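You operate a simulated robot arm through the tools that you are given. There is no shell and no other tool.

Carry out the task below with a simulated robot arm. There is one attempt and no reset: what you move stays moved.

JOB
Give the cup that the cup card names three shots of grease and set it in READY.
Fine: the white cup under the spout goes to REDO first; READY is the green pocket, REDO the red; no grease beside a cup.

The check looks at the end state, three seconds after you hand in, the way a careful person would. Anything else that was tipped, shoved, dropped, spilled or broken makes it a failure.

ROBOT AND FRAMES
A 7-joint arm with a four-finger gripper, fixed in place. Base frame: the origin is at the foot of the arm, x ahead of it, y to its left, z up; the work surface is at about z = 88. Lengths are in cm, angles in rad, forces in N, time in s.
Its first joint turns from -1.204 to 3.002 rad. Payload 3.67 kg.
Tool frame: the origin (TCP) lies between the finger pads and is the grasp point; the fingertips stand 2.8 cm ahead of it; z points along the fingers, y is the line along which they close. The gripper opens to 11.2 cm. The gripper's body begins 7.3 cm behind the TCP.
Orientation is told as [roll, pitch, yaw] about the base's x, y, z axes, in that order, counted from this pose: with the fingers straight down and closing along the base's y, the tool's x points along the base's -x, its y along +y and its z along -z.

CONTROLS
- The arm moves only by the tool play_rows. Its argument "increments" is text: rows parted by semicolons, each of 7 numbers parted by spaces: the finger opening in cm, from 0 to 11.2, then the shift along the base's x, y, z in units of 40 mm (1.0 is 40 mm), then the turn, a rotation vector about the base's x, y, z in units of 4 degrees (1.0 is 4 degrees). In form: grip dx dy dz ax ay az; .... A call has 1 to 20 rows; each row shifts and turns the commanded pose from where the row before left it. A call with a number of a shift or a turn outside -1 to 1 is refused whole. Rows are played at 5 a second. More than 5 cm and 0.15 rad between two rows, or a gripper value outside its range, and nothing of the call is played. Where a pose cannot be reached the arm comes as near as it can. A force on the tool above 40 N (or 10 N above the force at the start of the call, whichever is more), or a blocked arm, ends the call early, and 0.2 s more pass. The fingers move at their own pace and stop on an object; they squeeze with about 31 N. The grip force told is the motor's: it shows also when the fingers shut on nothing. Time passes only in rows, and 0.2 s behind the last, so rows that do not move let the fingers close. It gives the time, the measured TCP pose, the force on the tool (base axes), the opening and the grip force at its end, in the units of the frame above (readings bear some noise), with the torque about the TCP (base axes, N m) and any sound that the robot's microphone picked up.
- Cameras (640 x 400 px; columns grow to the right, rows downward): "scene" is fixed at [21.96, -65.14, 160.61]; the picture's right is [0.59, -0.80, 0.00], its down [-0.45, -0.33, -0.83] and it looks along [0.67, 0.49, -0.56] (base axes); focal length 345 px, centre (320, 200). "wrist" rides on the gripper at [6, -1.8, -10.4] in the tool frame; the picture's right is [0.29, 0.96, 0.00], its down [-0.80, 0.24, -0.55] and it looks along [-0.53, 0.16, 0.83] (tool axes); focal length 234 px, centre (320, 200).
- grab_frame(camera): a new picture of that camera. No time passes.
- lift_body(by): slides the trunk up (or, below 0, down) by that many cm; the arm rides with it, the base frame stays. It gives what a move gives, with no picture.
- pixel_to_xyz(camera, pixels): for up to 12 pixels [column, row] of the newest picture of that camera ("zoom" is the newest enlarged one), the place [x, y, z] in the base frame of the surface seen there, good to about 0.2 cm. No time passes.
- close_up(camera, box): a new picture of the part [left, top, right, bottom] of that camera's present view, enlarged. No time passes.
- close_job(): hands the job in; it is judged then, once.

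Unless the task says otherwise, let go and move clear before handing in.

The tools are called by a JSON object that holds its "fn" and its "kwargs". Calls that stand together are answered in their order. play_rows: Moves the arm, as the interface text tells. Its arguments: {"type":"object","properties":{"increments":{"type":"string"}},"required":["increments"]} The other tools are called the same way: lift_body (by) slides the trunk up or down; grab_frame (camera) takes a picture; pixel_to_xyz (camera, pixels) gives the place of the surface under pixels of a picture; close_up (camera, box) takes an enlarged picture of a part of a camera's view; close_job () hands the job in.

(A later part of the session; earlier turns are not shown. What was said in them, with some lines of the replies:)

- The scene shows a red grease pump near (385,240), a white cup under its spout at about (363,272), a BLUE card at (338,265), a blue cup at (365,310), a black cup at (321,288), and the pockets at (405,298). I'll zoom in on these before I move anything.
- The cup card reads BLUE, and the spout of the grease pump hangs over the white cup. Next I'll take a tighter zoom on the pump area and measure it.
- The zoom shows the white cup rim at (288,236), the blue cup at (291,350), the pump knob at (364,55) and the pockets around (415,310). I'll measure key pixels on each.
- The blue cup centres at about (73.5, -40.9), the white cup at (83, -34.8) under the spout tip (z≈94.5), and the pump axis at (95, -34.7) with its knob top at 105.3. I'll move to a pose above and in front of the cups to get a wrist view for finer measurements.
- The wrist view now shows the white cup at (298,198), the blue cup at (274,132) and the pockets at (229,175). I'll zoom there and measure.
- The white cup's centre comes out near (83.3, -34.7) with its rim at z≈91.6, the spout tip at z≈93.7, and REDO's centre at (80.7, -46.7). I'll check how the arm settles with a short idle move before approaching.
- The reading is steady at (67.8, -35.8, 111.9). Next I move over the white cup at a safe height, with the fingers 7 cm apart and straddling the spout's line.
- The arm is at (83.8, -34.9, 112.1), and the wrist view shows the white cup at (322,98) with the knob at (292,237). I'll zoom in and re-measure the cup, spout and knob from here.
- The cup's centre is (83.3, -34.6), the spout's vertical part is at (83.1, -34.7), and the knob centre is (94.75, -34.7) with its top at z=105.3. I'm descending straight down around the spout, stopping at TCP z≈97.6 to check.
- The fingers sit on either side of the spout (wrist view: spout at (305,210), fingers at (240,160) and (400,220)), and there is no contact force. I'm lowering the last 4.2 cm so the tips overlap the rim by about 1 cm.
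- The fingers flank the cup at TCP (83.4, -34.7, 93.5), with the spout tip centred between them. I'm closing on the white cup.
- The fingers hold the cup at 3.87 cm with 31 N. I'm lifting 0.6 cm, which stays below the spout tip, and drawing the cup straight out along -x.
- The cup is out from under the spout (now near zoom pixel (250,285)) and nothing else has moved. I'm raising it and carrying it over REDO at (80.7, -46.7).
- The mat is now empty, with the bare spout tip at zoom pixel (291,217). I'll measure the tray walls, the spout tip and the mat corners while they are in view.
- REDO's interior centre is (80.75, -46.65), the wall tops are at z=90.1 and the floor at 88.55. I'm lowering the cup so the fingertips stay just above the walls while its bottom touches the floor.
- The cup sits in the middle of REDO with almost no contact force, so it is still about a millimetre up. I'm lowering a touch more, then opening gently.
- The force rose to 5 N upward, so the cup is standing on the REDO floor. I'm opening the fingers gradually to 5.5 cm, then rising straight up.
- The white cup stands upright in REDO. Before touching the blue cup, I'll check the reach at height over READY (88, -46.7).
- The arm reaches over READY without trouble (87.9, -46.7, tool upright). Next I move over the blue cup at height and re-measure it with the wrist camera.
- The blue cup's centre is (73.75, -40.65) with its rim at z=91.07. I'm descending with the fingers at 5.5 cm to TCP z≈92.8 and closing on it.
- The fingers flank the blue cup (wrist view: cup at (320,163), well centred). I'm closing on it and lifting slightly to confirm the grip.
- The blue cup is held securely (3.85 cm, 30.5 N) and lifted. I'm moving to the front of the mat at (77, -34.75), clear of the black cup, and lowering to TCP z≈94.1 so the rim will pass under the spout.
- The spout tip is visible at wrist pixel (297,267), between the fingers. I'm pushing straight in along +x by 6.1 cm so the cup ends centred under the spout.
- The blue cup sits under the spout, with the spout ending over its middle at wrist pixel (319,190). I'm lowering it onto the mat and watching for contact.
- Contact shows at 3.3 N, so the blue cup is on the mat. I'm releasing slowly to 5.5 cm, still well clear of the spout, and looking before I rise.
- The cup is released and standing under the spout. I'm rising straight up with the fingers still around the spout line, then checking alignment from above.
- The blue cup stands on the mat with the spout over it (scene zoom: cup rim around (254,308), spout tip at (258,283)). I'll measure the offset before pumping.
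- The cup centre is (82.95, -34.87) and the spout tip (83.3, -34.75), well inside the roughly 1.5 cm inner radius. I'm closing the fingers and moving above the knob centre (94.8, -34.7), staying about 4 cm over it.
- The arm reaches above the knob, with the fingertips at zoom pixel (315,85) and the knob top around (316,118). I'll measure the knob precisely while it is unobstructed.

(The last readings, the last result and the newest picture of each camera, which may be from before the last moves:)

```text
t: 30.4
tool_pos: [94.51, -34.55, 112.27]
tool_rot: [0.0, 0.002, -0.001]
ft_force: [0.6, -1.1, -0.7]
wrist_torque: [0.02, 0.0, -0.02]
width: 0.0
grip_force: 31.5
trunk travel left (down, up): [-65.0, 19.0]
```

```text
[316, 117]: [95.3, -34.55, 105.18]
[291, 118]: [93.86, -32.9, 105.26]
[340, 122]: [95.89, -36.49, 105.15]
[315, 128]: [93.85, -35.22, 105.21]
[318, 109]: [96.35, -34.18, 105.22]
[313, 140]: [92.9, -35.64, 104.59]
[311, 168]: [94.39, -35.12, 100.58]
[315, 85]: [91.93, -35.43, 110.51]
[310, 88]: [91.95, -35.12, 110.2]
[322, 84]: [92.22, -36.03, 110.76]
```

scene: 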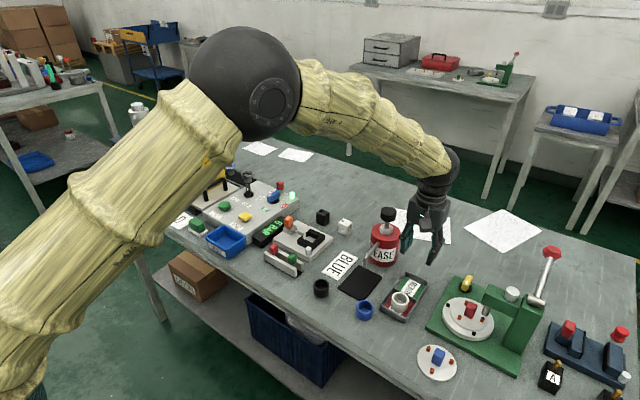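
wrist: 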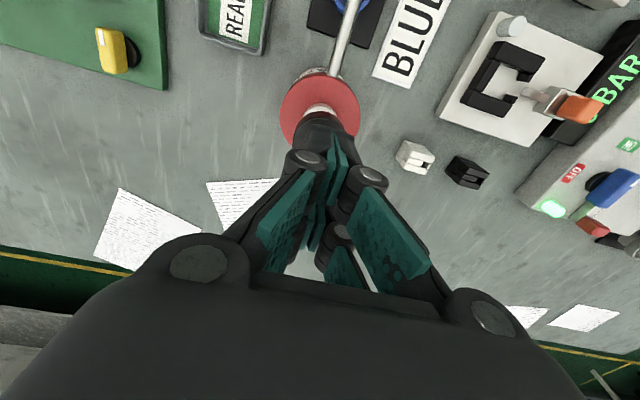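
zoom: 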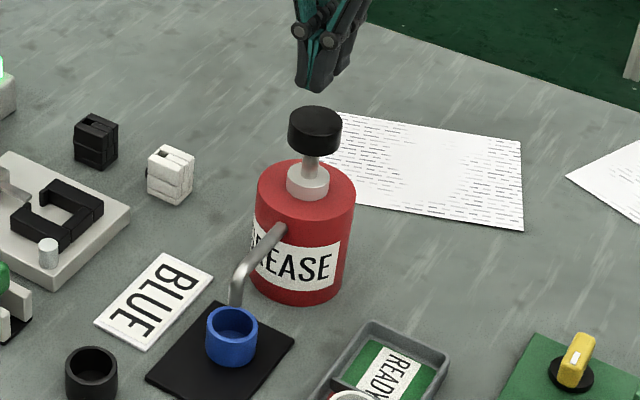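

The knob's centre is (95.0, -34.7) with its top at z=105.2, but the finger surface reads nearer x≈92 than I expected. I'll look closely at the closed fingertips before pressing.

{"fn": "close_up", "kwargs": {"camera": "scene", "box": [364, 165, 414, 225]}}

{"fn": "close_up", "kwargs": {"camera": "wrist", "box": [260, 70, 400, 290]}}

```text
6.67 times, centred on (389, 195) of scene
```

zoom: 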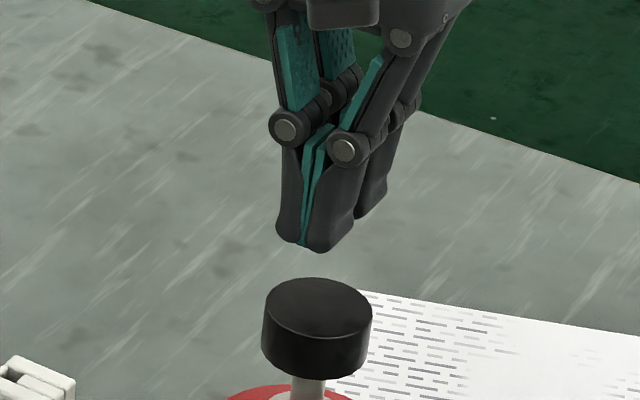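

```text
1.82 times, centred on (330, 180) of wrist
```

zoom: 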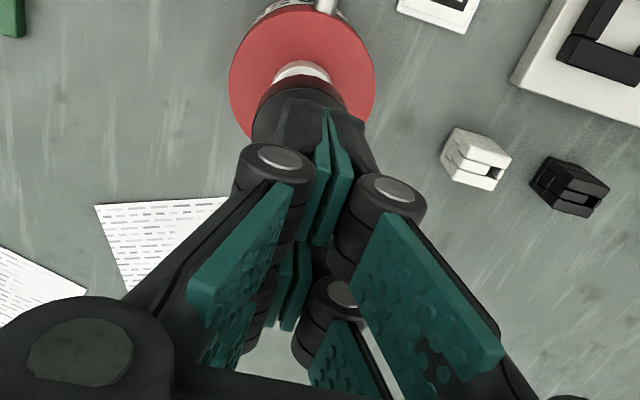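

The closed gripper shows two finger pairs set apart along x. I'll measure where each tip ends, to make sure they will land on the knob.

{"fn": "pixel_to_xyz", "kwargs": {"camera": "wrist", "pixels": [[320, 135], [305, 140], [338, 140], [320, 165]]}}

{"fn": "close_up", "kwargs": {"camera": "scene", "box": [364, 165, 414, 225]}}

```text
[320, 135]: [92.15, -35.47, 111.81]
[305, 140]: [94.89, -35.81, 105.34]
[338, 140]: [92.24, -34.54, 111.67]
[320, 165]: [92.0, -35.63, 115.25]
```

```text
6.67 times, centred on (389, 195) of scene
```

zoom: 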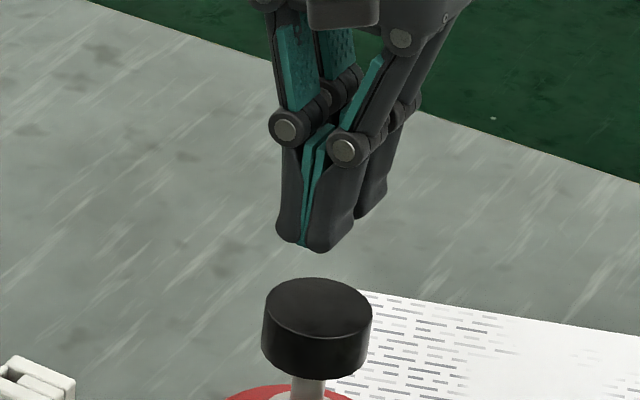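

{"fn": "pixel_to_xyz", "kwargs": {"camera": "zoom", "pixels": [[320, 245], [308, 240], [290, 232], [345, 230], [352, 215], [368, 210], [383, 195], [320, 200], [300, 200], [376, 160], [388, 180], [330, 248]]}}

```text
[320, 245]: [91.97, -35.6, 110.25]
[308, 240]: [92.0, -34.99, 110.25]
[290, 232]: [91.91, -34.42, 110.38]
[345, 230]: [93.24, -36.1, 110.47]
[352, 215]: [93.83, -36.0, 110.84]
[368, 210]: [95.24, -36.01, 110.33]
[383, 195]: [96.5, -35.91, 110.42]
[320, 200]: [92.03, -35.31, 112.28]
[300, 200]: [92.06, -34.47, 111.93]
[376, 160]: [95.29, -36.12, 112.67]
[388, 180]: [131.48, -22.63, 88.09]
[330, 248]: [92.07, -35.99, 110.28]
```

The finger pairs span roughly -2.6 to +2.4 cm around the TCP along x, so centring on the knob (95.0, -34.7) gives even contact. I'm approaching to just above the knob, about 0.4 cm short of contact.

{"fn": "play_rows", "kwargs": {"increments": "0 0.05 0 -0.5 0 0 0; 0 0 0 -0.4 0 0 0; 0 0 0 -0.1 0 0 0; 0 0 0 0 0 0 0; 0 0 0 0 0 0 0"}}

{"fn": "close_up", "kwargs": {"camera": "scene", "box": [340, 175, 430, 285]}}

```text
t: 31.6
tool_pos: [94.84, -34.62, 108.23]
tool_rot: [0.002, -0.001, 0.001]
ft_force: [0.6, 0.4, 0.4]
wrist_torque: [0.04, -0.01, -0.02]
width: 0.0
grip_force: 30.9
trunk travel left (down, up): [-65.0, 19.0]
```

```text
3.64 times, centred on (385, 230) of scene
```

zoom: 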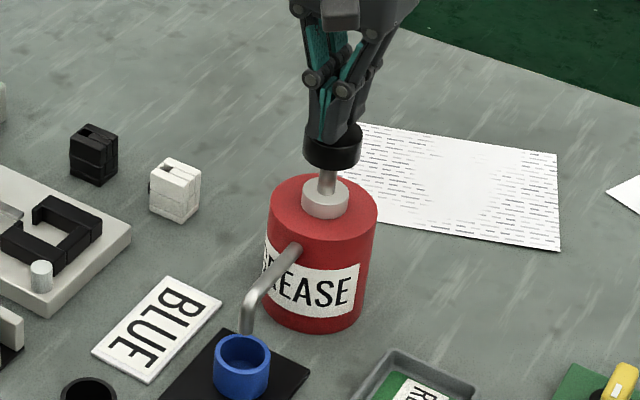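

The tips are just above the knob, with no force yet. I'm starting the first stroke in small steps to feel the spring.

{"fn": "play_rows", "kwargs": {"increments": "0 0 0 -0.1 0 0 0; 0 0 0 -0.1 0 0 0; 0 0 0 -0.1 0 0 0; 0 0 0 0 0 0 0"}}

```text
t: 32.6
tool_pos: [94.85, -34.63, 107.21]
tool_rot: [0.001, 0.0, 0.0]
ft_force: [-0.5, -0.3, 2.2]
wrist_torque: [-0.02, 0.0, -0.02]
width: 0.61
grip_force: 35.8
trunk travel left (down, up): [-65.0, 19.0]
```

The force is only 2 N, but the opening reads 0.61 cm, so something is parting the fingers slightly. I'll look before pressing further.

{"fn": "close_up", "kwargs": {"camera": "scene", "box": [364, 185, 414, 245]}}

{"fn": "close_up", "kwargs": {"camera": "wrist", "box": [260, 70, 400, 290]}}

```text
6.67 times, centred on (389, 215) of scene
```

zoom: 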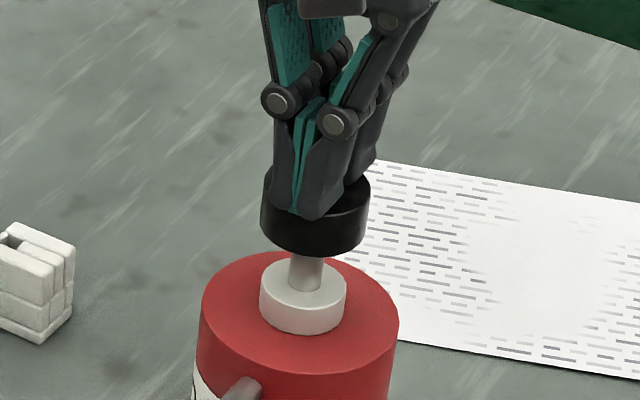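

```text
1.82 times, centred on (330, 180) of wrist
```

zoom: 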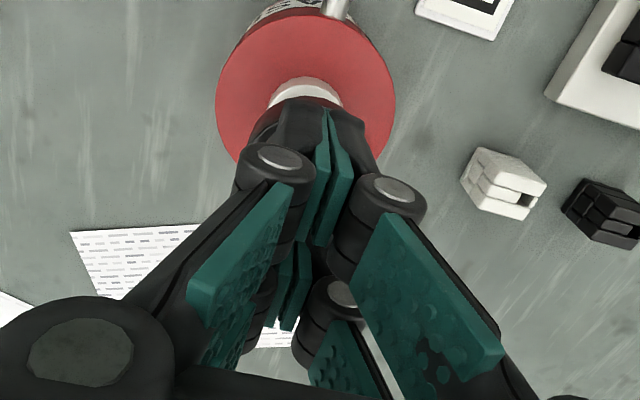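

{"fn": "pixel_to_xyz", "kwargs": {"camera": "zoom", "pixels": [[360, 190], [355, 198], [270, 180], [310, 250], [266, 215], [366, 215], [298, 205], [320, 212], [340, 195], [300, 150]]}}

```text
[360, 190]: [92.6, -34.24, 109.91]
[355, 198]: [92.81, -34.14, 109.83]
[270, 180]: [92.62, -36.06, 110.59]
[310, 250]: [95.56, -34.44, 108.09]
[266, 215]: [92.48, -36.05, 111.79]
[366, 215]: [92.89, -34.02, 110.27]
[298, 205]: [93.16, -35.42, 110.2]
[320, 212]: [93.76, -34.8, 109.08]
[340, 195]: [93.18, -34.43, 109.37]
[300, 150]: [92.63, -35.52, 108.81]
```

{"fn": "close_up", "kwargs": {"camera": "scene", "box": [364, 185, 414, 245]}}

{"fn": "pixel_to_xyz", "kwargs": {"camera": "zoom", "pixels": [[360, 190], [355, 198], [268, 180], [310, 250], [266, 215], [366, 215], [298, 207], [320, 215], [340, 195], [285, 200]]}}

```text
6.67 times, centred on (389, 215) of scene
```

zoom: 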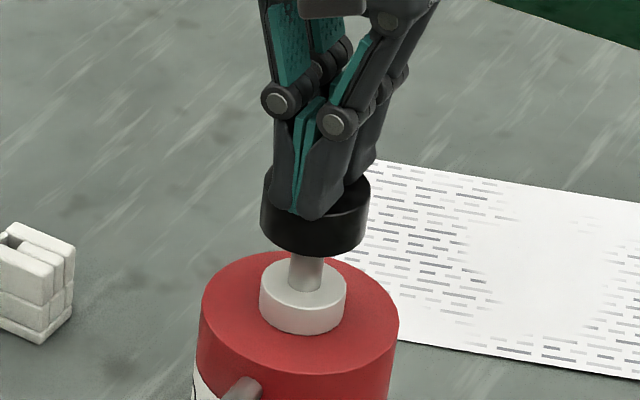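

```text
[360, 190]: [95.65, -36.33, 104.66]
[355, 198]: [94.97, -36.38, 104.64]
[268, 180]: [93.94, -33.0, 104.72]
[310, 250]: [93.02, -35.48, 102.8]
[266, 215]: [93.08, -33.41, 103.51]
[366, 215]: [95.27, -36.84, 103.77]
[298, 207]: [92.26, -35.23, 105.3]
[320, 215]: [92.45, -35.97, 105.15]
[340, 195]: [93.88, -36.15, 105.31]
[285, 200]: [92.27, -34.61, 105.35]
```

The knob top has gone from z=105.2 to 104.65 under about 2 N, so it presses softly and the tips sit squarely on it. I'm continuing the stroke in small steps.

{"fn": "play_rows", "kwargs": {"increments": "0 0 0 -0.1 0 0 0; 0 0 0 -0.1 0 0 0; 0 0 0 0 0 0 0"}}

```text
t: 33.4
tool_pos: [94.98, -34.66, 106.31]
tool_rot: [0.0, 0.0, 0.0]
ft_force: [0.5, -1.9, 4.5]
wrist_torque: [-0.07, -0.02, 0.01]
width: 0.6
grip_force: 35.9
trunk travel left (down, up): [-65.0, 19.0]
```

The spring force grows slowly (4.5 N). I'm continuing down in small steps.

{"fn": "play_rows", "kwargs": {"increments": "0 0 0 -0.1 0 0 0; 0 0 0 -0.1 0 0 0; 0 0 0 0 0 0 0"}}

{"fn": "close_up", "kwargs": {"camera": "scene", "box": [340, 185, 430, 295]}}

```text
t: 34.2
tool_pos: [94.99, -34.65, 105.69]
tool_rot: [-0.001, 0.0, -0.002]
ft_force: [-0.7, -3.9, 5.7]
wrist_torque: [-0.11, 0.0, 0.0]
width: 0.62
grip_force: 35.7
trunk travel left (down, up): [-65.0, 19.0]
```

```text
3.64 times, centred on (385, 240) of scene
```

zoom: 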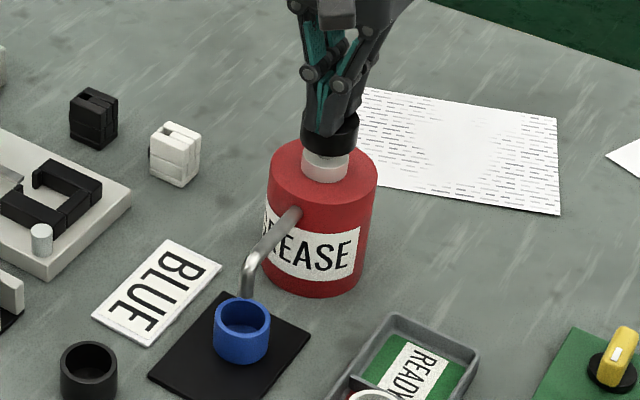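

The knob is nearly down to the collar (zoom pixel (330,150)), with modest forces of 5.7 N up and 4 N sideways. I'm pressing a bit further, watching for the stroke's end.

{"fn": "play_rows", "kwargs": {"increments": "0 0 0 -0.075 0 0 0; 0 0 0 -0.075 0 0 0; 0 0 0 0 0 0 0"}}

{"fn": "close_up", "kwargs": {"camera": "scene", "box": [340, 185, 430, 295]}}

```text
t: 35.0
tool_pos: [95.01, -34.7, 104.93]
tool_rot: [0.0, 0.001, 0.002]
ft_force: [3.0, -2.4, 8.3]
wrist_torque: [-0.11, -0.09, -0.01]
width: 0.59
grip_force: 35.9
trunk travel left (down, up): [-65.0, 19.0]
```

```text
3.64 times, centred on (385, 240) of scene
```

zoom: 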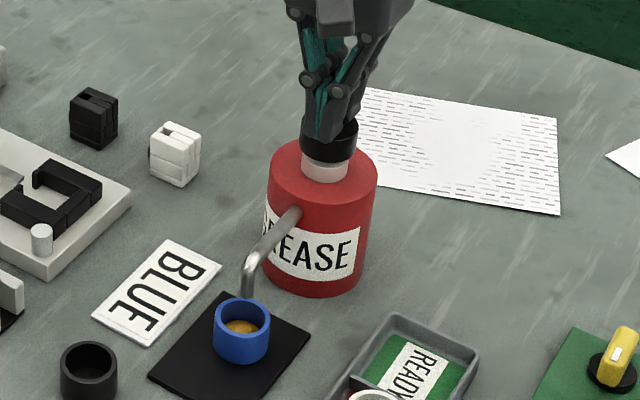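

Orange grease appears in the blue cup at zoom pixel (242,328), so the first shot has come out. I'll inspect the cup and the knob before releasing.

{"fn": "close_up", "kwargs": {"camera": "scene", "box": [355, 250, 395, 295]}}

{"fn": "close_up", "kwargs": {"camera": "wrist", "box": [260, 0, 400, 120]}}

{"fn": "close_up", "kwargs": {"camera": "scene", "box": [364, 195, 414, 255]}}

{"fn": "pixel_to_xyz", "kwargs": {"camera": "zoom", "pixels": [[360, 200], [355, 205], [310, 255], [310, 262], [290, 265], [366, 220], [330, 275]]}}

```text
8.89 times, centred on (375, 272) of scene
```

zoom: 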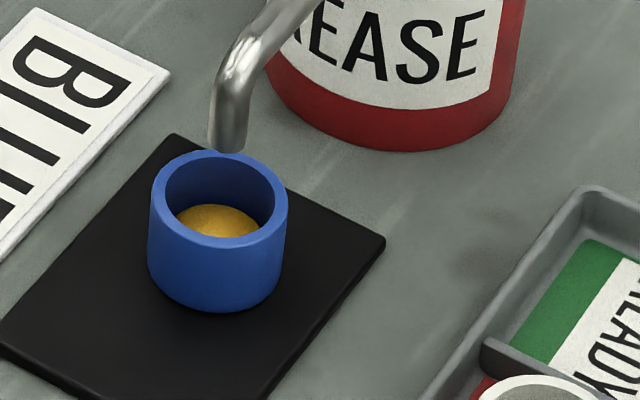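

```text
3.33 times, centred on (330, 60) of wrist
```

zoom: 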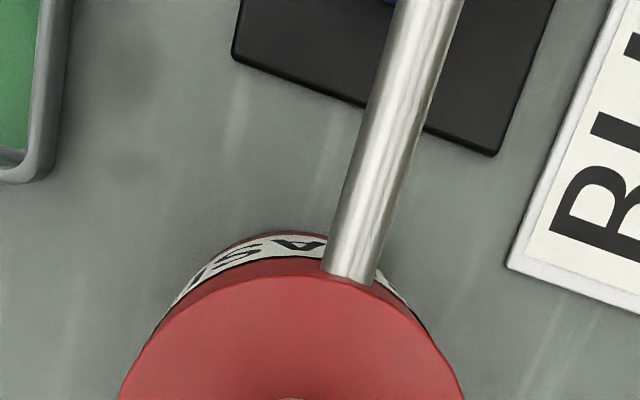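

```text
6.67 times, centred on (389, 225) of scene
```

zoom: 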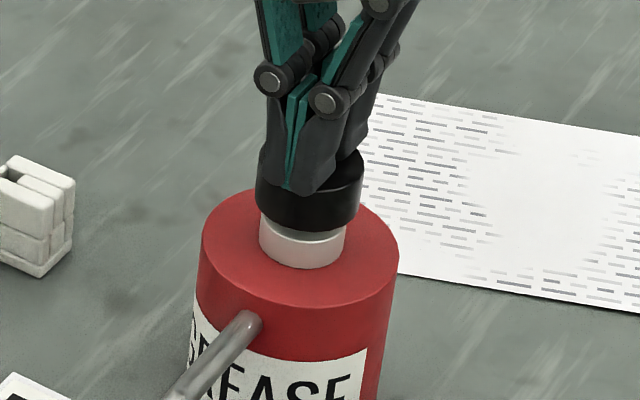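

```text
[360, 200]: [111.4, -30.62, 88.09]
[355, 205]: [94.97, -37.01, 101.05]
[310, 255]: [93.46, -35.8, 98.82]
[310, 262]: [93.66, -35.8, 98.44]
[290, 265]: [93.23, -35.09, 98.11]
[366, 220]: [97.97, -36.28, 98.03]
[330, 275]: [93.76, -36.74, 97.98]
```

The shot landed cleanly in the cup with nothing beside it. I'm now raising fully so the knob springs back.

{"fn": "play_rows", "kwargs": {"increments": "0 0 0 0.2 0 0 0; 0 0 0 0.25 0 0 0; 0 0 0 0.25 0 0 0; 0 0 0 0.3 0 0 0; 0 0 0 0 0 0 0; 0 0 0 0 0 0 0"}}

{"fn": "close_up", "kwargs": {"camera": "scene", "box": [340, 185, 430, 295]}}

```text
t: 36.4
tool_pos: [95.02, -34.5, 109.07]
tool_rot: [0.001, 0.0, 0.0]
ft_force: [0.5, -0.5, 0.1]
wrist_torque: [0.03, -0.01, 0.01]
width: 0.0
grip_force: 35.8
trunk travel left (down, up): [-65.0, 19.0]
```

```text
3.64 times, centred on (385, 240) of scene
```

zoom: 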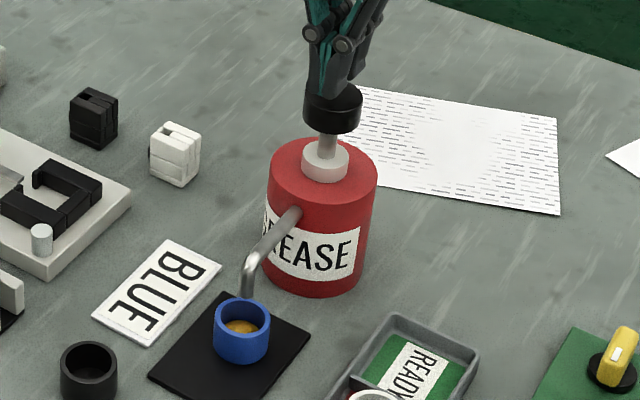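

The knob has sprung back and the cup holds one shot. I'll confirm the knob height, then make the second stroke.

{"fn": "pixel_to_xyz", "kwargs": {"camera": "zoom", "pixels": [[355, 98], [350, 104], [308, 98], [332, 128]]}}

{"fn": "play_rows", "kwargs": {"increments": "0 0 0 -0.15 0 0 0; 0 0 0 -0.1 0 0 0; 0 0 0 -0.1 0 0 0; 0 0 0 -0.1 0 0 0; 0 0 0 -0.1 0 0 0; 0 0 0 -0.1 0 0 0; 0 0 0 -0.1 0 0 0; 0 0 0 -0.1 0 0 0; 0 0 0 -0.075 0 0 0; 0 0 0 -0.075 0 0 0; 0 0 0 0 0 0 0; 0 0 0 0 0 0 0"}}

{"fn": "close_up", "kwargs": {"camera": "scene", "box": [340, 185, 430, 295]}}

{"fn": "close_up", "kwargs": {"camera": "scene", "box": [355, 250, 395, 295]}}

```text
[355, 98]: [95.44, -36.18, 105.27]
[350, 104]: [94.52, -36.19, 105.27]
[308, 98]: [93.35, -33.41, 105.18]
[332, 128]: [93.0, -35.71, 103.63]
```

```text
t: 39.0
tool_pos: [94.93, -34.75, 105.02]
tool_rot: [-0.001, 0.001, -0.001]
ft_force: [0.5, 3.4, 8.7]
wrist_torque: [0.05, 0.01, 0.02]
width: 0.59
grip_force: 35.5
trunk travel left (down, up): [-65.0, 19.0]
```

```text
3.64 times, centred on (385, 240) of scene
```

zoom: 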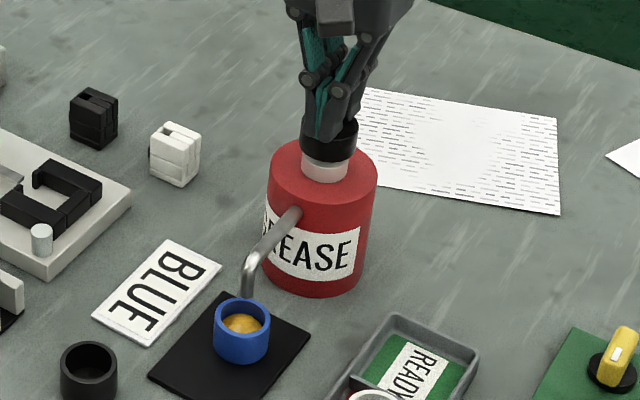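

```text
8.89 times, centred on (375, 272) of scene
```

zoom: 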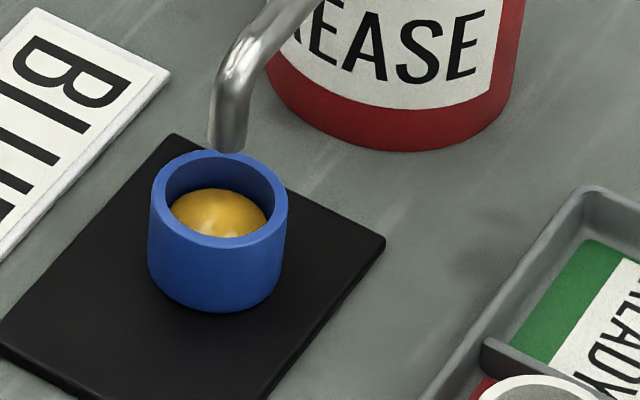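

The second shot is in: the grease fill is visibly higher at zoom (220,212). I'm raising fully again to let the knob return.

{"fn": "play_rows", "kwargs": {"increments": "0 0 0 0.2 0 0 0; 0 0 0 0.25 0 0 0; 0 0 0 0.25 0 0 0; 0 0 0 0.3 0 0 0; 0 0 0 0 0 0 0; 0 0 0 0 0 0 0"}}

{"fn": "close_up", "kwargs": {"camera": "scene", "box": [340, 185, 430, 295]}}

{"fn": "pixel_to_xyz", "kwargs": {"camera": "zoom", "pixels": [[355, 98], [350, 104], [308, 98], [332, 128], [242, 322], [242, 318]]}}

```text
t: 40.4
tool_pos: [94.74, -34.73, 109.0]
tool_rot: [0.0, -0.001, -0.001]
ft_force: [1.1, 1.1, 0.2]
wrist_torque: [-0.02, 0.0, -0.04]
width: 0.0
grip_force: 35.8
trunk travel left (down, up): [-65.0, 19.0]
```

```text
3.64 times, centred on (385, 240) of scene
```

zoom: 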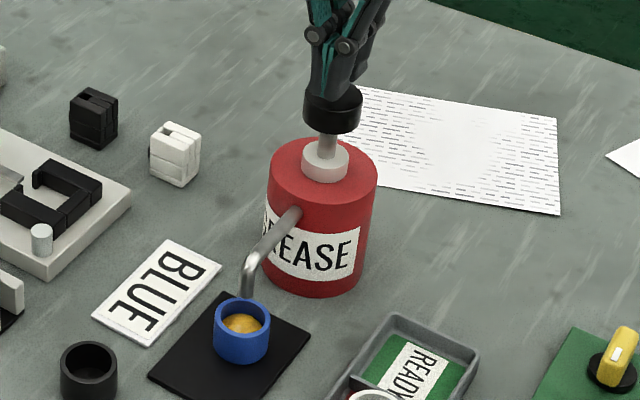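

```text
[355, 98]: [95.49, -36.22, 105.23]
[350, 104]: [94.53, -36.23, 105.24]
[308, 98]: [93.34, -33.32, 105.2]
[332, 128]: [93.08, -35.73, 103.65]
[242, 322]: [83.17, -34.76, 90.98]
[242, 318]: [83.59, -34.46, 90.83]
```

The knob is fully back at z=105.2 and the cup holds two shots. I'm making the third and last stroke.

{"fn": "play_rows", "kwargs": {"increments": "0 0 0 -0.15 0 0 0; 0 0 0 -0.1 0 0 0; 0 0 0 -0.1 0 0 0; 0 0 0 -0.1 0 0 0; 0 0 0 -0.1 0 0 0; 0 0 0 -0.1 0 0 0; 0 0 0 -0.1 0 0 0; 0 0 0 -0.1 0 0 0; 0 0 0 -0.075 0 0 0; 0 0 0 -0.075 0 0 0; 0 0 0 0 0 0 0; 0 0 0 0 0 0 0"}}

{"fn": "close_up", "kwargs": {"camera": "scene", "box": [355, 250, 395, 295]}}

```text
t: 43.0
tool_pos: [94.86, -34.65, 105.04]
tool_rot: [0.0, -0.002, -0.003]
ft_force: [2.8, -1.7, 7.9]
wrist_torque: [0.0, -0.01, 0.01]
width: 0.59
grip_force: 35.8
trunk travel left (down, up): [-65.0, 19.0]
```

```text
8.89 times, centred on (375, 272) of scene
```

zoom: 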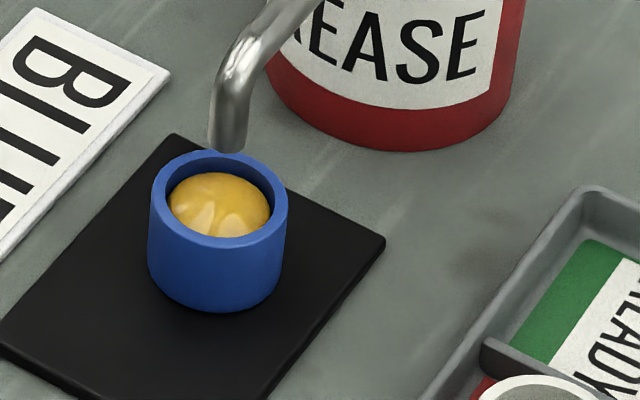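

The third shot is in, with the dome reaching up to about the rim and nothing beside the cup. I'm raising clear, moving back over the cup and opening the fingers at height.

{"fn": "play_rows", "kwargs": {"increments": "0 0 0 0.2 0 0 0; 0 0 0 0.25 0 0 0; 0 0 0 0.3 0 0 0; 0 0 0 0.5 0 0 0; 0 0 0 0.6 0 0 0; 0 -0.7 0 0 0 0 0; 0 -0.8 0 0 0 0 0; 0 -0.8 0 0 0 0 0; 0 -0.7 -0.03 0 0 0 0; 5.5 0 0 0 0 0 0; 5.5 0 0 0 0 0 0; 5.5 0 0 0 0 0 0"}}

{"fn": "close_up", "kwargs": {"camera": "scene", "box": [330, 195, 430, 295]}}

{"fn": "close_up", "kwargs": {"camera": "wrist", "box": [250, 60, 390, 270]}}

```text
t: 45.6
tool_pos: [83.09, -34.87, 112.13]
tool_rot: [0.0, 0.0, 0.001]
ft_force: [0.3, -1.0, -0.7]
wrist_torque: [0.01, -0.05, -0.01]
width: 5.49
grip_force: 0.1
trunk travel left (down, up): [-65.0, 19.0]
```

```text
4.00 times, centred on (380, 245) of scene
```

zoom: 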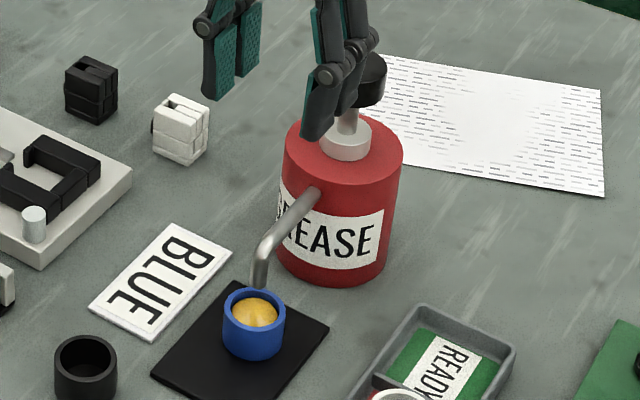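

```text
1.90 times, centred on (320, 165) of wrist
```

zoom: 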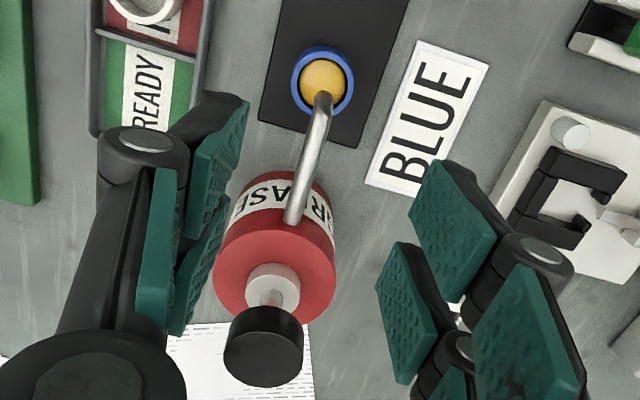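

The cup is full and standing at (254,325) in the scene zoom, the knob is fully up and the fingers are open. I'll check the dome height and the cup position before gripping.

{"fn": "close_up", "kwargs": {"camera": "scene", "box": [355, 250, 395, 295]}}

{"fn": "pixel_to_xyz", "kwargs": {"camera": "zoom", "pixels": [[155, 195], [284, 198], [218, 240], [222, 155], [218, 185], [215, 195], [235, 200], [228, 145], [220, 175]]}}

```text
8.89 times, centred on (375, 272) of scene
```

zoom: 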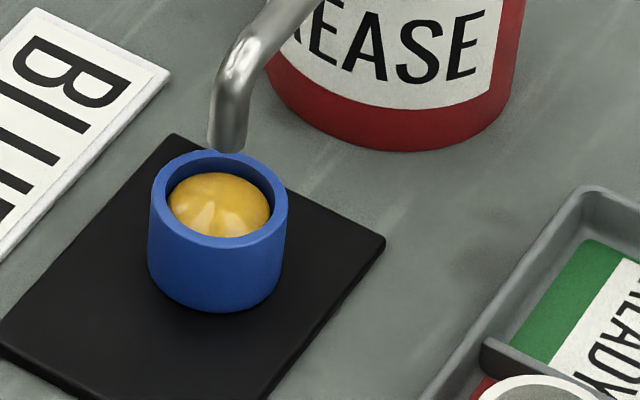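

```text
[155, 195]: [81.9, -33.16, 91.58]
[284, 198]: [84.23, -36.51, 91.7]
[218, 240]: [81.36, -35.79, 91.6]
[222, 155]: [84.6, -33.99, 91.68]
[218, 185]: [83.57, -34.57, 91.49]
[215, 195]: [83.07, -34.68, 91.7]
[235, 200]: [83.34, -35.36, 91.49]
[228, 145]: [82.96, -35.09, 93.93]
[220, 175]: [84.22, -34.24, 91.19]
```

The dome top is at z≈91.7, level with the rim, and the cup is still at (83.0, -34.86). I'm descending straight down around the spout to the grip height and will keep the motion gentle.

{"fn": "play_rows", "kwargs": {"increments": "5.5 0 0 -0.7 0 0 0; 5.5 0 0 -0.9 0 0 0; 5.5 0 0 -0.9 0 0 0; 5.5 0 0 -0.9 0 0 0; 5.5 0 0 -0.6 0 0 0; 5.5 0 0 -0.4 0 0 0; 5.5 0 0 -0.25 0 0 0; 5.5 0 0 -0.1 0 0 0; 5.5 0 0 0 0 0 0; 5.5 0 0 0 0 0 0"}}

{"fn": "grab_frame", "kwargs": {"camera": "wrist"}}

{"fn": "close_up", "kwargs": {"camera": "scene", "box": [330, 215, 430, 295]}}

```text
t: 47.8
tool_pos: [83.02, -34.77, 93.36]
tool_rot: [0.0, 0.0, 0.0]
ft_force: [-0.4, 0.6, 0.0]
wrist_torque: [0.01, 0.01, 0.01]
width: 5.49
grip_force: 0.0
trunk travel left (down, up): [-65.0, 19.0]
```

```text
taken
```

wrist: 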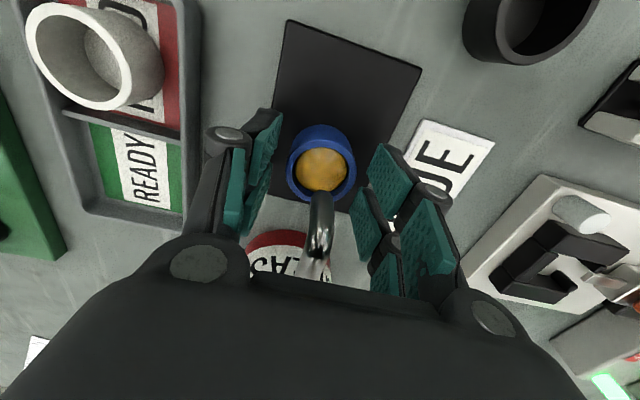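

```text
5.00 times, centred on (380, 255) of scene
```

zoom: 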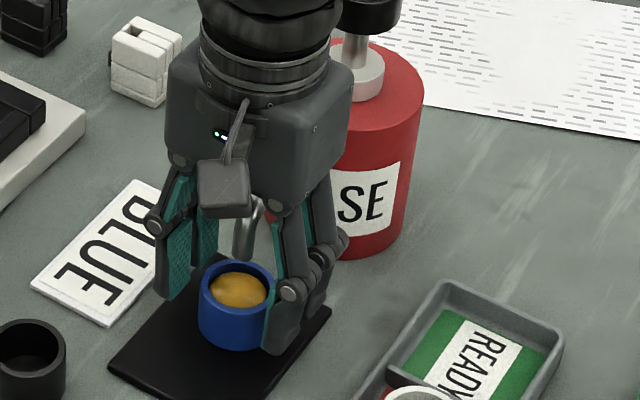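

The fingers flank the full cup, which sits at wrist pixel (321,165) and is well centred. I'm closing gently.

{"fn": "play_rows", "kwargs": {"increments": "4.8 0 0 0 0 0 0; 4.3 0 0 0 0 0 0; 4.0 0 0 0 0 0 0; 3.5 0 0 0 0 0 0; 3 0 0 0 0 0 0; 3 0 0 0 0 0 0; 3 0 0 0 0 0 0"}}

```text
t: 49.4
tool_pos: [83.11, -34.79, 93.37]
tool_rot: [0.001, 0.001, 0.0]
ft_force: [-0.4, 0.0, 1.2]
wrist_torque: [-0.01, 0.02, -0.02]
width: 3.8
grip_force: 31.1
trunk travel left (down, up): [-65.0, 19.0]
```

The grip holds at 3.8 cm and 31 N. I'm lifting 0.6 cm and withdrawing slowly along -x, clear of the spout.

{"fn": "play_rows", "kwargs": {"increments": "3 0 0 0.075 0 0 0; 3 0 0 0.075 0 0 0; 3 -0.1 0 0 0 0 0; 3 -0.2 0 0 0 0 0; 3 -0.25 0 0 0 0 0; 3 -0.3 0 0 0 0 0; 3 -0.3 0 0 0 0 0; 3 -0.25 0 0 0 0 0; 3 -0.1 0 0 0 0 0; 3 0 0 0 0 0 0; 3 0 0 0 0 0 0"}}

{"fn": "close_up", "kwargs": {"camera": "scene", "box": [310, 195, 438, 325]}}

{"fn": "grab_frame", "kwargs": {"camera": "wrist"}}

```text
t: 51.8
tool_pos: [76.98, -34.7, 93.98]
tool_rot: [0.0, -0.001, -0.002]
ft_force: [-0.1, 0.6, 0.3]
wrist_torque: [-0.01, -0.02, -0.01]
width: 3.82
grip_force: 31.0
trunk travel left (down, up): [-65.0, 19.0]
```

```text
3.08 times, centred on (374, 260) of scene
```

zoom: 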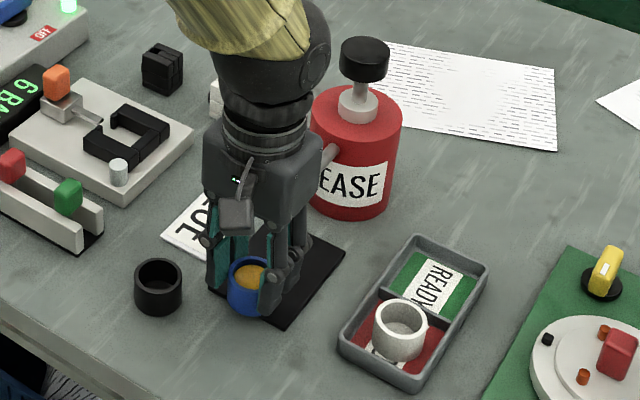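

```text
taken
```

wrist: 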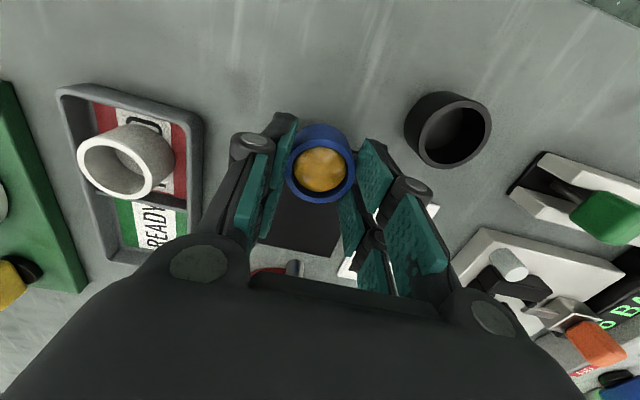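

The full cup is clear of the spout and held level (wrist pixel (320,168)). I'm raising it slowly, then carrying it diagonally to above READY at (87.8, -46.7), well away from the spout.

{"fn": "play_rows", "kwargs": {"increments": "3 0 0 0.2 0 0 0; 3 0 0 0.4 0 0 0; 3 0 0 0.5 0 0 0; 3 0 0 0.5 0 0 0; 3 0 0 0.4 0 0 0; 3 0 0 0.25 0 0 0; 3 0 -0.2 0 0 0 0; 3 0.2 -0.4 0 0 0 0; 3 0.4 -0.5 0 0 0 0; 3 0.5 -0.5 0 0 0 0; 3 0.5 -0.5 0 0 0 0; 3 0.5 -0.4 0 0 0 0; 3 0.4 -0.3 0 0 0 0; 3 0.2 -0.17 0 0 0 0; 3 0 0 0 0 0 0; 3 0 0 0 0 0 0"}}

{"fn": "close_up", "kwargs": {"camera": "scene", "box": [330, 195, 458, 325]}}

{"fn": "grab_frame", "kwargs": {"camera": "wrist"}}

```text
t: 55.2
tool_pos: [87.74, -46.56, 103.18]
tool_rot: [-0.001, 0.001, -0.001]
ft_force: [0.2, 0.5, -0.6]
wrist_torque: [-0.03, 0.01, 0.02]
width: 3.79
grip_force: 31.4
trunk travel left (down, up): [-65.0, 19.0]
```

```text
3.08 times, centred on (394, 260) of scene
```

zoom: 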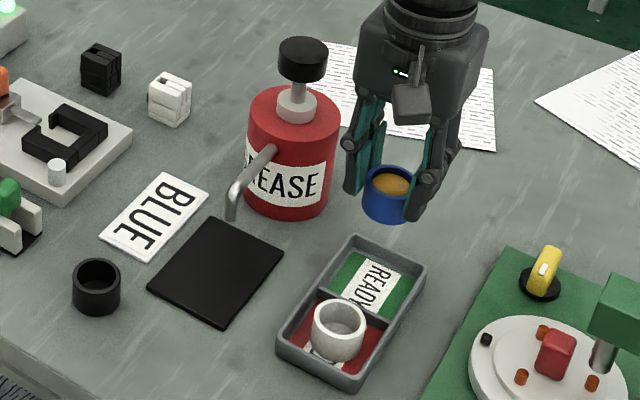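

```text
taken
```

wrist: 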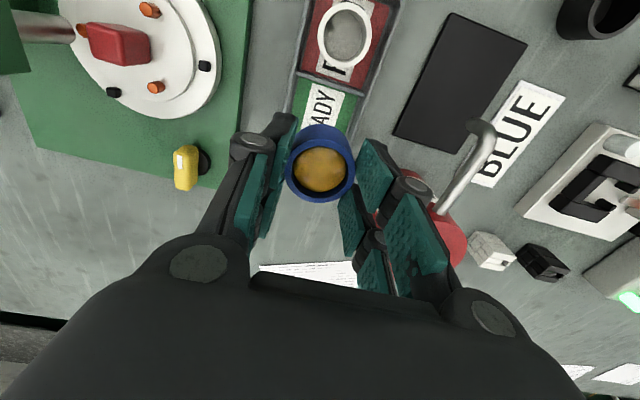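

The full cup hangs over READY with nothing spilled, and the mat and table look clean. I'll confirm READY's walls once more before lowering.

{"fn": "pixel_to_xyz", "kwargs": {"camera": "zoom", "pixels": [[358, 236], [426, 265], [350, 251], [345, 248], [396, 318], [328, 290], [345, 290], [372, 260], [410, 280], [337, 325], [313, 320], [365, 325]]}}

```text
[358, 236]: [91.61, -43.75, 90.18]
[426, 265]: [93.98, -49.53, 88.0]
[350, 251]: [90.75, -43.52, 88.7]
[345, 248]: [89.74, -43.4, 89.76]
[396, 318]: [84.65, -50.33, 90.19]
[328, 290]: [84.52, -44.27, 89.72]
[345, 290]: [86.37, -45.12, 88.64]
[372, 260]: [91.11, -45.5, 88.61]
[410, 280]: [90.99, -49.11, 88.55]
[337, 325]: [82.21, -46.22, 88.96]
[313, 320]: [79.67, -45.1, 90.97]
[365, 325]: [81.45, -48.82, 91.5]
```

READY's interior runs from x≈84.5 to 91.1, so (87.8, -46.7) is centred. I'm lowering slowly to just above the floor.

{"fn": "play_rows", "kwargs": {"increments": "3 0 0 -0.3 0 0 0; 3 0 0 -0.5 0 0 0; 3 0 0 -0.6 0 0 0; 3 0 0 -0.45 0 0 0; 3 0 0 -0.3 0 0 0; 3 0 0 -0.15 0 0 0; 3 0 0 -0.05 0 0 0; 3 0 0 0 0 0 0; 3 0 0 0 0 0 0"}}

{"fn": "close_up", "kwargs": {"camera": "scene", "box": [350, 215, 450, 325]}}

{"fn": "grab_frame", "kwargs": {"camera": "wrist"}}

```text
t: 57.2
tool_pos: [87.71, -46.66, 93.6]
tool_rot: [0.0, -0.001, -0.001]
ft_force: [0.6, -1.2, -0.2]
wrist_torque: [-0.01, -0.04, 0.02]
width: 3.8
grip_force: 31.2
trunk travel left (down, up): [-65.0, 19.0]
```

```text
3.64 times, centred on (400, 270) of scene
```

zoom: 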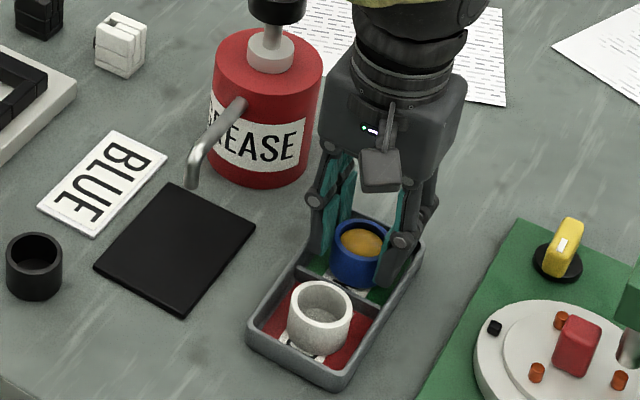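

```text
taken
```

wrist: 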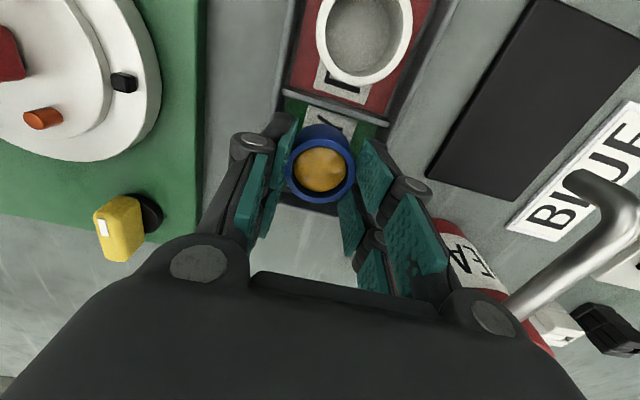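

The cup is inside READY with about 2 mm to go and clear on all sides. I'm easing it down to contact.

{"fn": "play_rows", "kwargs": {"increments": "3 0 0 -0.03 0 0 0; 3 0 0 -0.02 0 0 0; 3 0 0 -0.015 0 0 0; 3 0 0 0 0 0 0; 3 0 0 0 0 0 0"}}

```text
t: 58.4
tool_pos: [87.76, -46.69, 93.27]
tool_rot: [0.001, -0.001, 0.0]
ft_force: [0.3, 0.0, -0.3]
wrist_torque: [0.01, -0.01, 0.0]
width: 3.79
grip_force: 31.4
trunk travel left (down, up): [-65.0, 19.0]
```

There is no contact force yet, so I'm easing down another millimetre.

{"fn": "play_rows", "kwargs": {"increments": "3 0 0 -0.015 0 0 0; 3 0 0 -0.015 0 0 0; 3 0 0 0 0 0 0; 3 0 0 0 0 0 0"}}

```text
t: 59.4
tool_pos: [87.67, -46.55, 93.28]
tool_rot: [-0.001, 0.0, -0.002]
ft_force: [0.5, -0.6, 0.9]
wrist_torque: [-0.03, 0.04, 0.0]
width: 3.8
grip_force: 31.0
trunk travel left (down, up): [-65.0, 19.0]
```

{"fn": "play_rows", "kwargs": {"increments": "3 0 0 -0.015 0 0 0; 3 0 0 0 0 0 0; 3 0 0 0 0 0 0"}}

{"fn": "close_up", "kwargs": {"camera": "scene", "box": [380, 255, 430, 310]}}

```text
t: 60.2
tool_pos: [87.78, -46.7, 93.33]
tool_rot: [0.001, 0.0, 0.0]
ft_force: [-1.9, 0.2, 5.9]
wrist_torque: [-0.01, 0.07, 0.02]
width: 3.83
grip_force: 31.2
trunk travel left (down, up): [-65.0, 19.0]
```

```text
7.27 times, centred on (405, 282) of scene
```

zoom: 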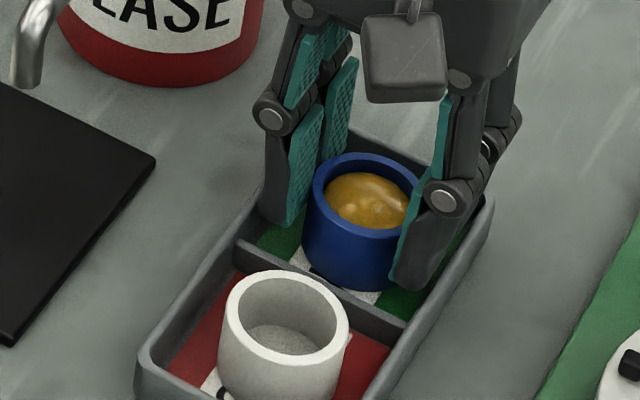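

Contact shows at 5.9 N, so the cup rests on READY's floor. I'm releasing in small steps, rising a little as the fingers part so the tips stay above the walls.

{"fn": "play_rows", "kwargs": {"increments": "4.2 0 0 0 0 0 0; 4.4 0 0 0 0 0 0; 4.4 0 0 0 0 0 0; 4.6 0 0 0.05 0 0 0; 5.0 0 0 0.05 0 0 0; 5.0 0 0 0 0 0 0"}}

{"fn": "close_up", "kwargs": {"camera": "scene", "box": [380, 255, 430, 310]}}

{"fn": "grab_frame", "kwargs": {"camera": "wrist"}}

```text
t: 61.6
tool_pos: [87.83, -46.79, 93.55]
tool_rot: [0.0, 0.0, -0.001]
ft_force: [-0.2, 0.4, 1.8]
wrist_torque: [-0.01, -0.02, 0.03]
width: 4.98
grip_force: 0.0
trunk travel left (down, up): [-65.0, 19.0]
```

```text
7.27 times, centred on (405, 282) of scene
```

zoom: 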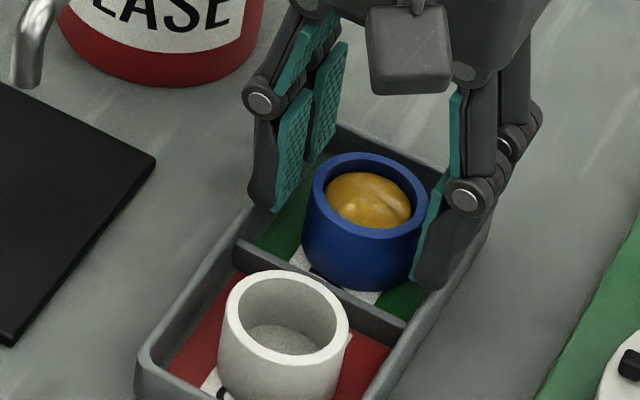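

```text
taken
```

wrist: 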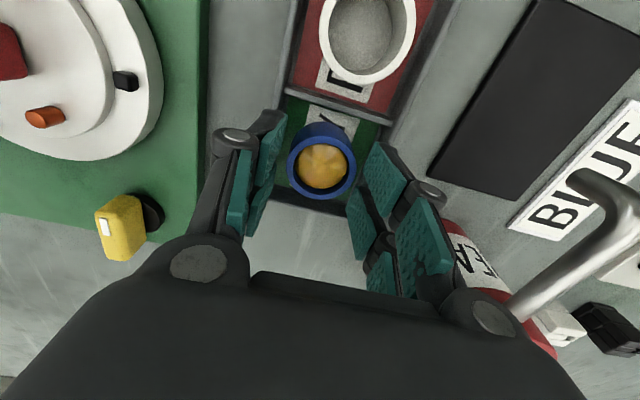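

The blue cup stands free in READY with gaps on both sides (zoom (365,220)). I'm rising straight up and clear.

{"fn": "play_rows", "kwargs": {"increments": "5.4 0 0 0.2 0 0 0; 5.4 0 0 0.4 0 0 0; 5.4 0 0 0.6 0 0 0; 5.4 0 0 0.9 0 0 0; 5.4 0 0 0.9 0 0 0; 5.4 0 0 0.9 0 0 0; 5.4 0 0 0.9 0 0 0; 5.4 -0.7 0 0.3 0 0 0; 5.4 -0.9 0 0 0 0 0; 5.4 -0.9 0 0 0 0 0; 5.4 -0.9 0 0 0 0 0; 5.4 0 0 0 0 0 0; 5.4 0 0 0 0 0 0"}}

{"fn": "grab_frame", "kwargs": {"camera": "scene"}}

{"fn": "close_up", "kwargs": {"camera": "scene", "box": [310, 195, 438, 325]}}

{"fn": "grab_frame", "kwargs": {"camera": "wrist"}}

```text
t: 64.4
tool_pos: [74.32, -46.59, 113.87]
tool_rot: [0.0, 0.0, -0.001]
ft_force: [-0.8, -0.2, -0.4]
wrist_torque: [-0.02, -0.05, 0.0]
width: 5.42
grip_force: 0.0
trunk travel left (down, up): [-65.0, 19.0]
```

```text
taken
```

scene: 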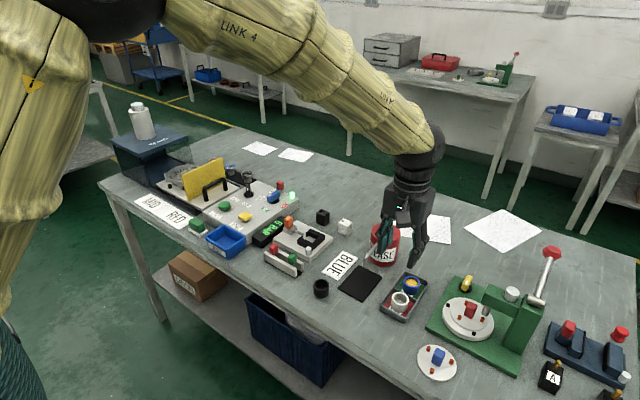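

```text
3.08 times, centred on (374, 260) of scene
```

zoom: 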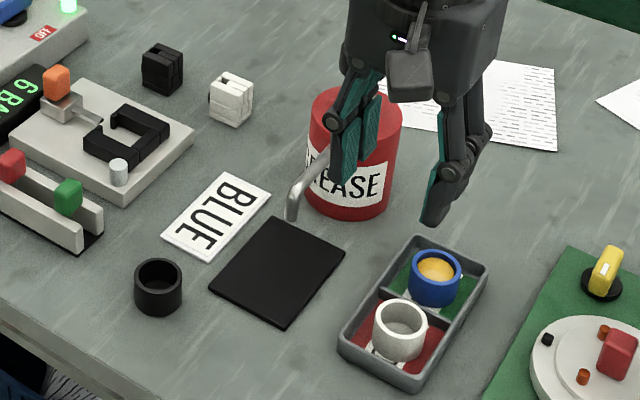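

```text
taken
```

wrist: 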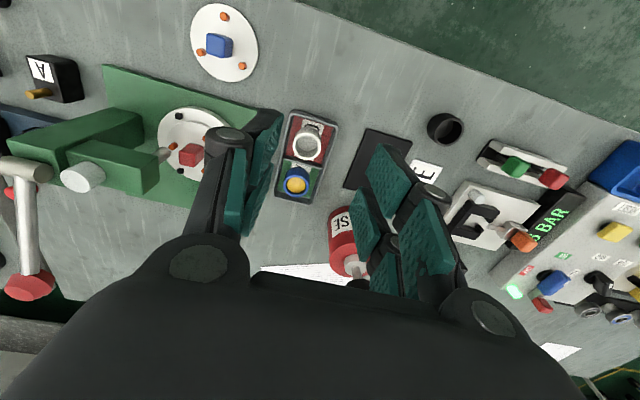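

Both cups stand upright in their pockets: blue with grease in READY at zoom (437,275), white in REDO at (400,330). I'll take one last close look for stray grease or anything displaced.

{"fn": "close_up", "kwargs": {"camera": "scene", "box": [340, 245, 430, 325]}}

{"fn": "close_up", "kwargs": {"camera": "wrist", "box": [265, 95, 425, 215]}}

```text
5.00 times, centred on (385, 285) of scene
```

zoom: 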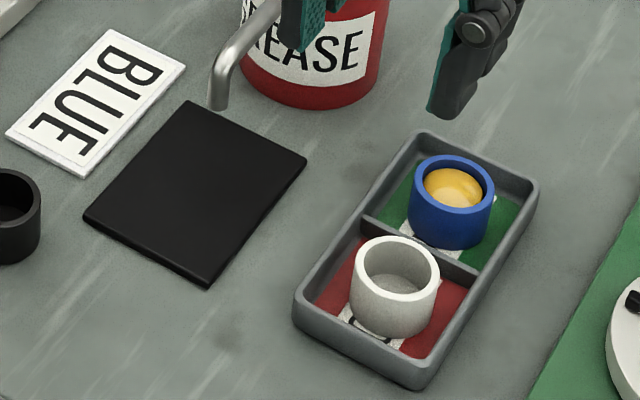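

```text
3.33 times, centred on (345, 155) of wrist
```

zoom: 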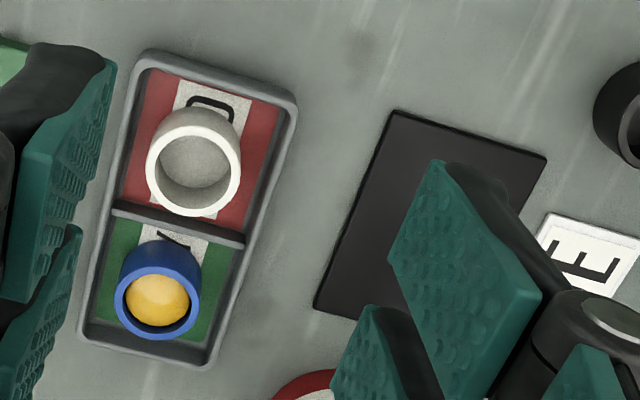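

The close-ups show the blue cup with its grease upright in READY, the white cup upright in REDO, a clean mat and table, and the gripper open and clear. The job is complete, so I'm handing it in.

{"fn": "close_job", "kwargs": {}}

```text
The job is handed in.
```

The job is done and handed in; the verdict hasn't come back. The blue cup, which the card named, got three full pump strokes and is upright in READY. I moved the white cup to REDO first, and it is upright there.

After each stroke I saw the grease rise in the cup, ending about level with the rim. The last pictures showed no grease on the mat, tray or table, and nothing else looked moved. The gripper was open and clear when I handed in.
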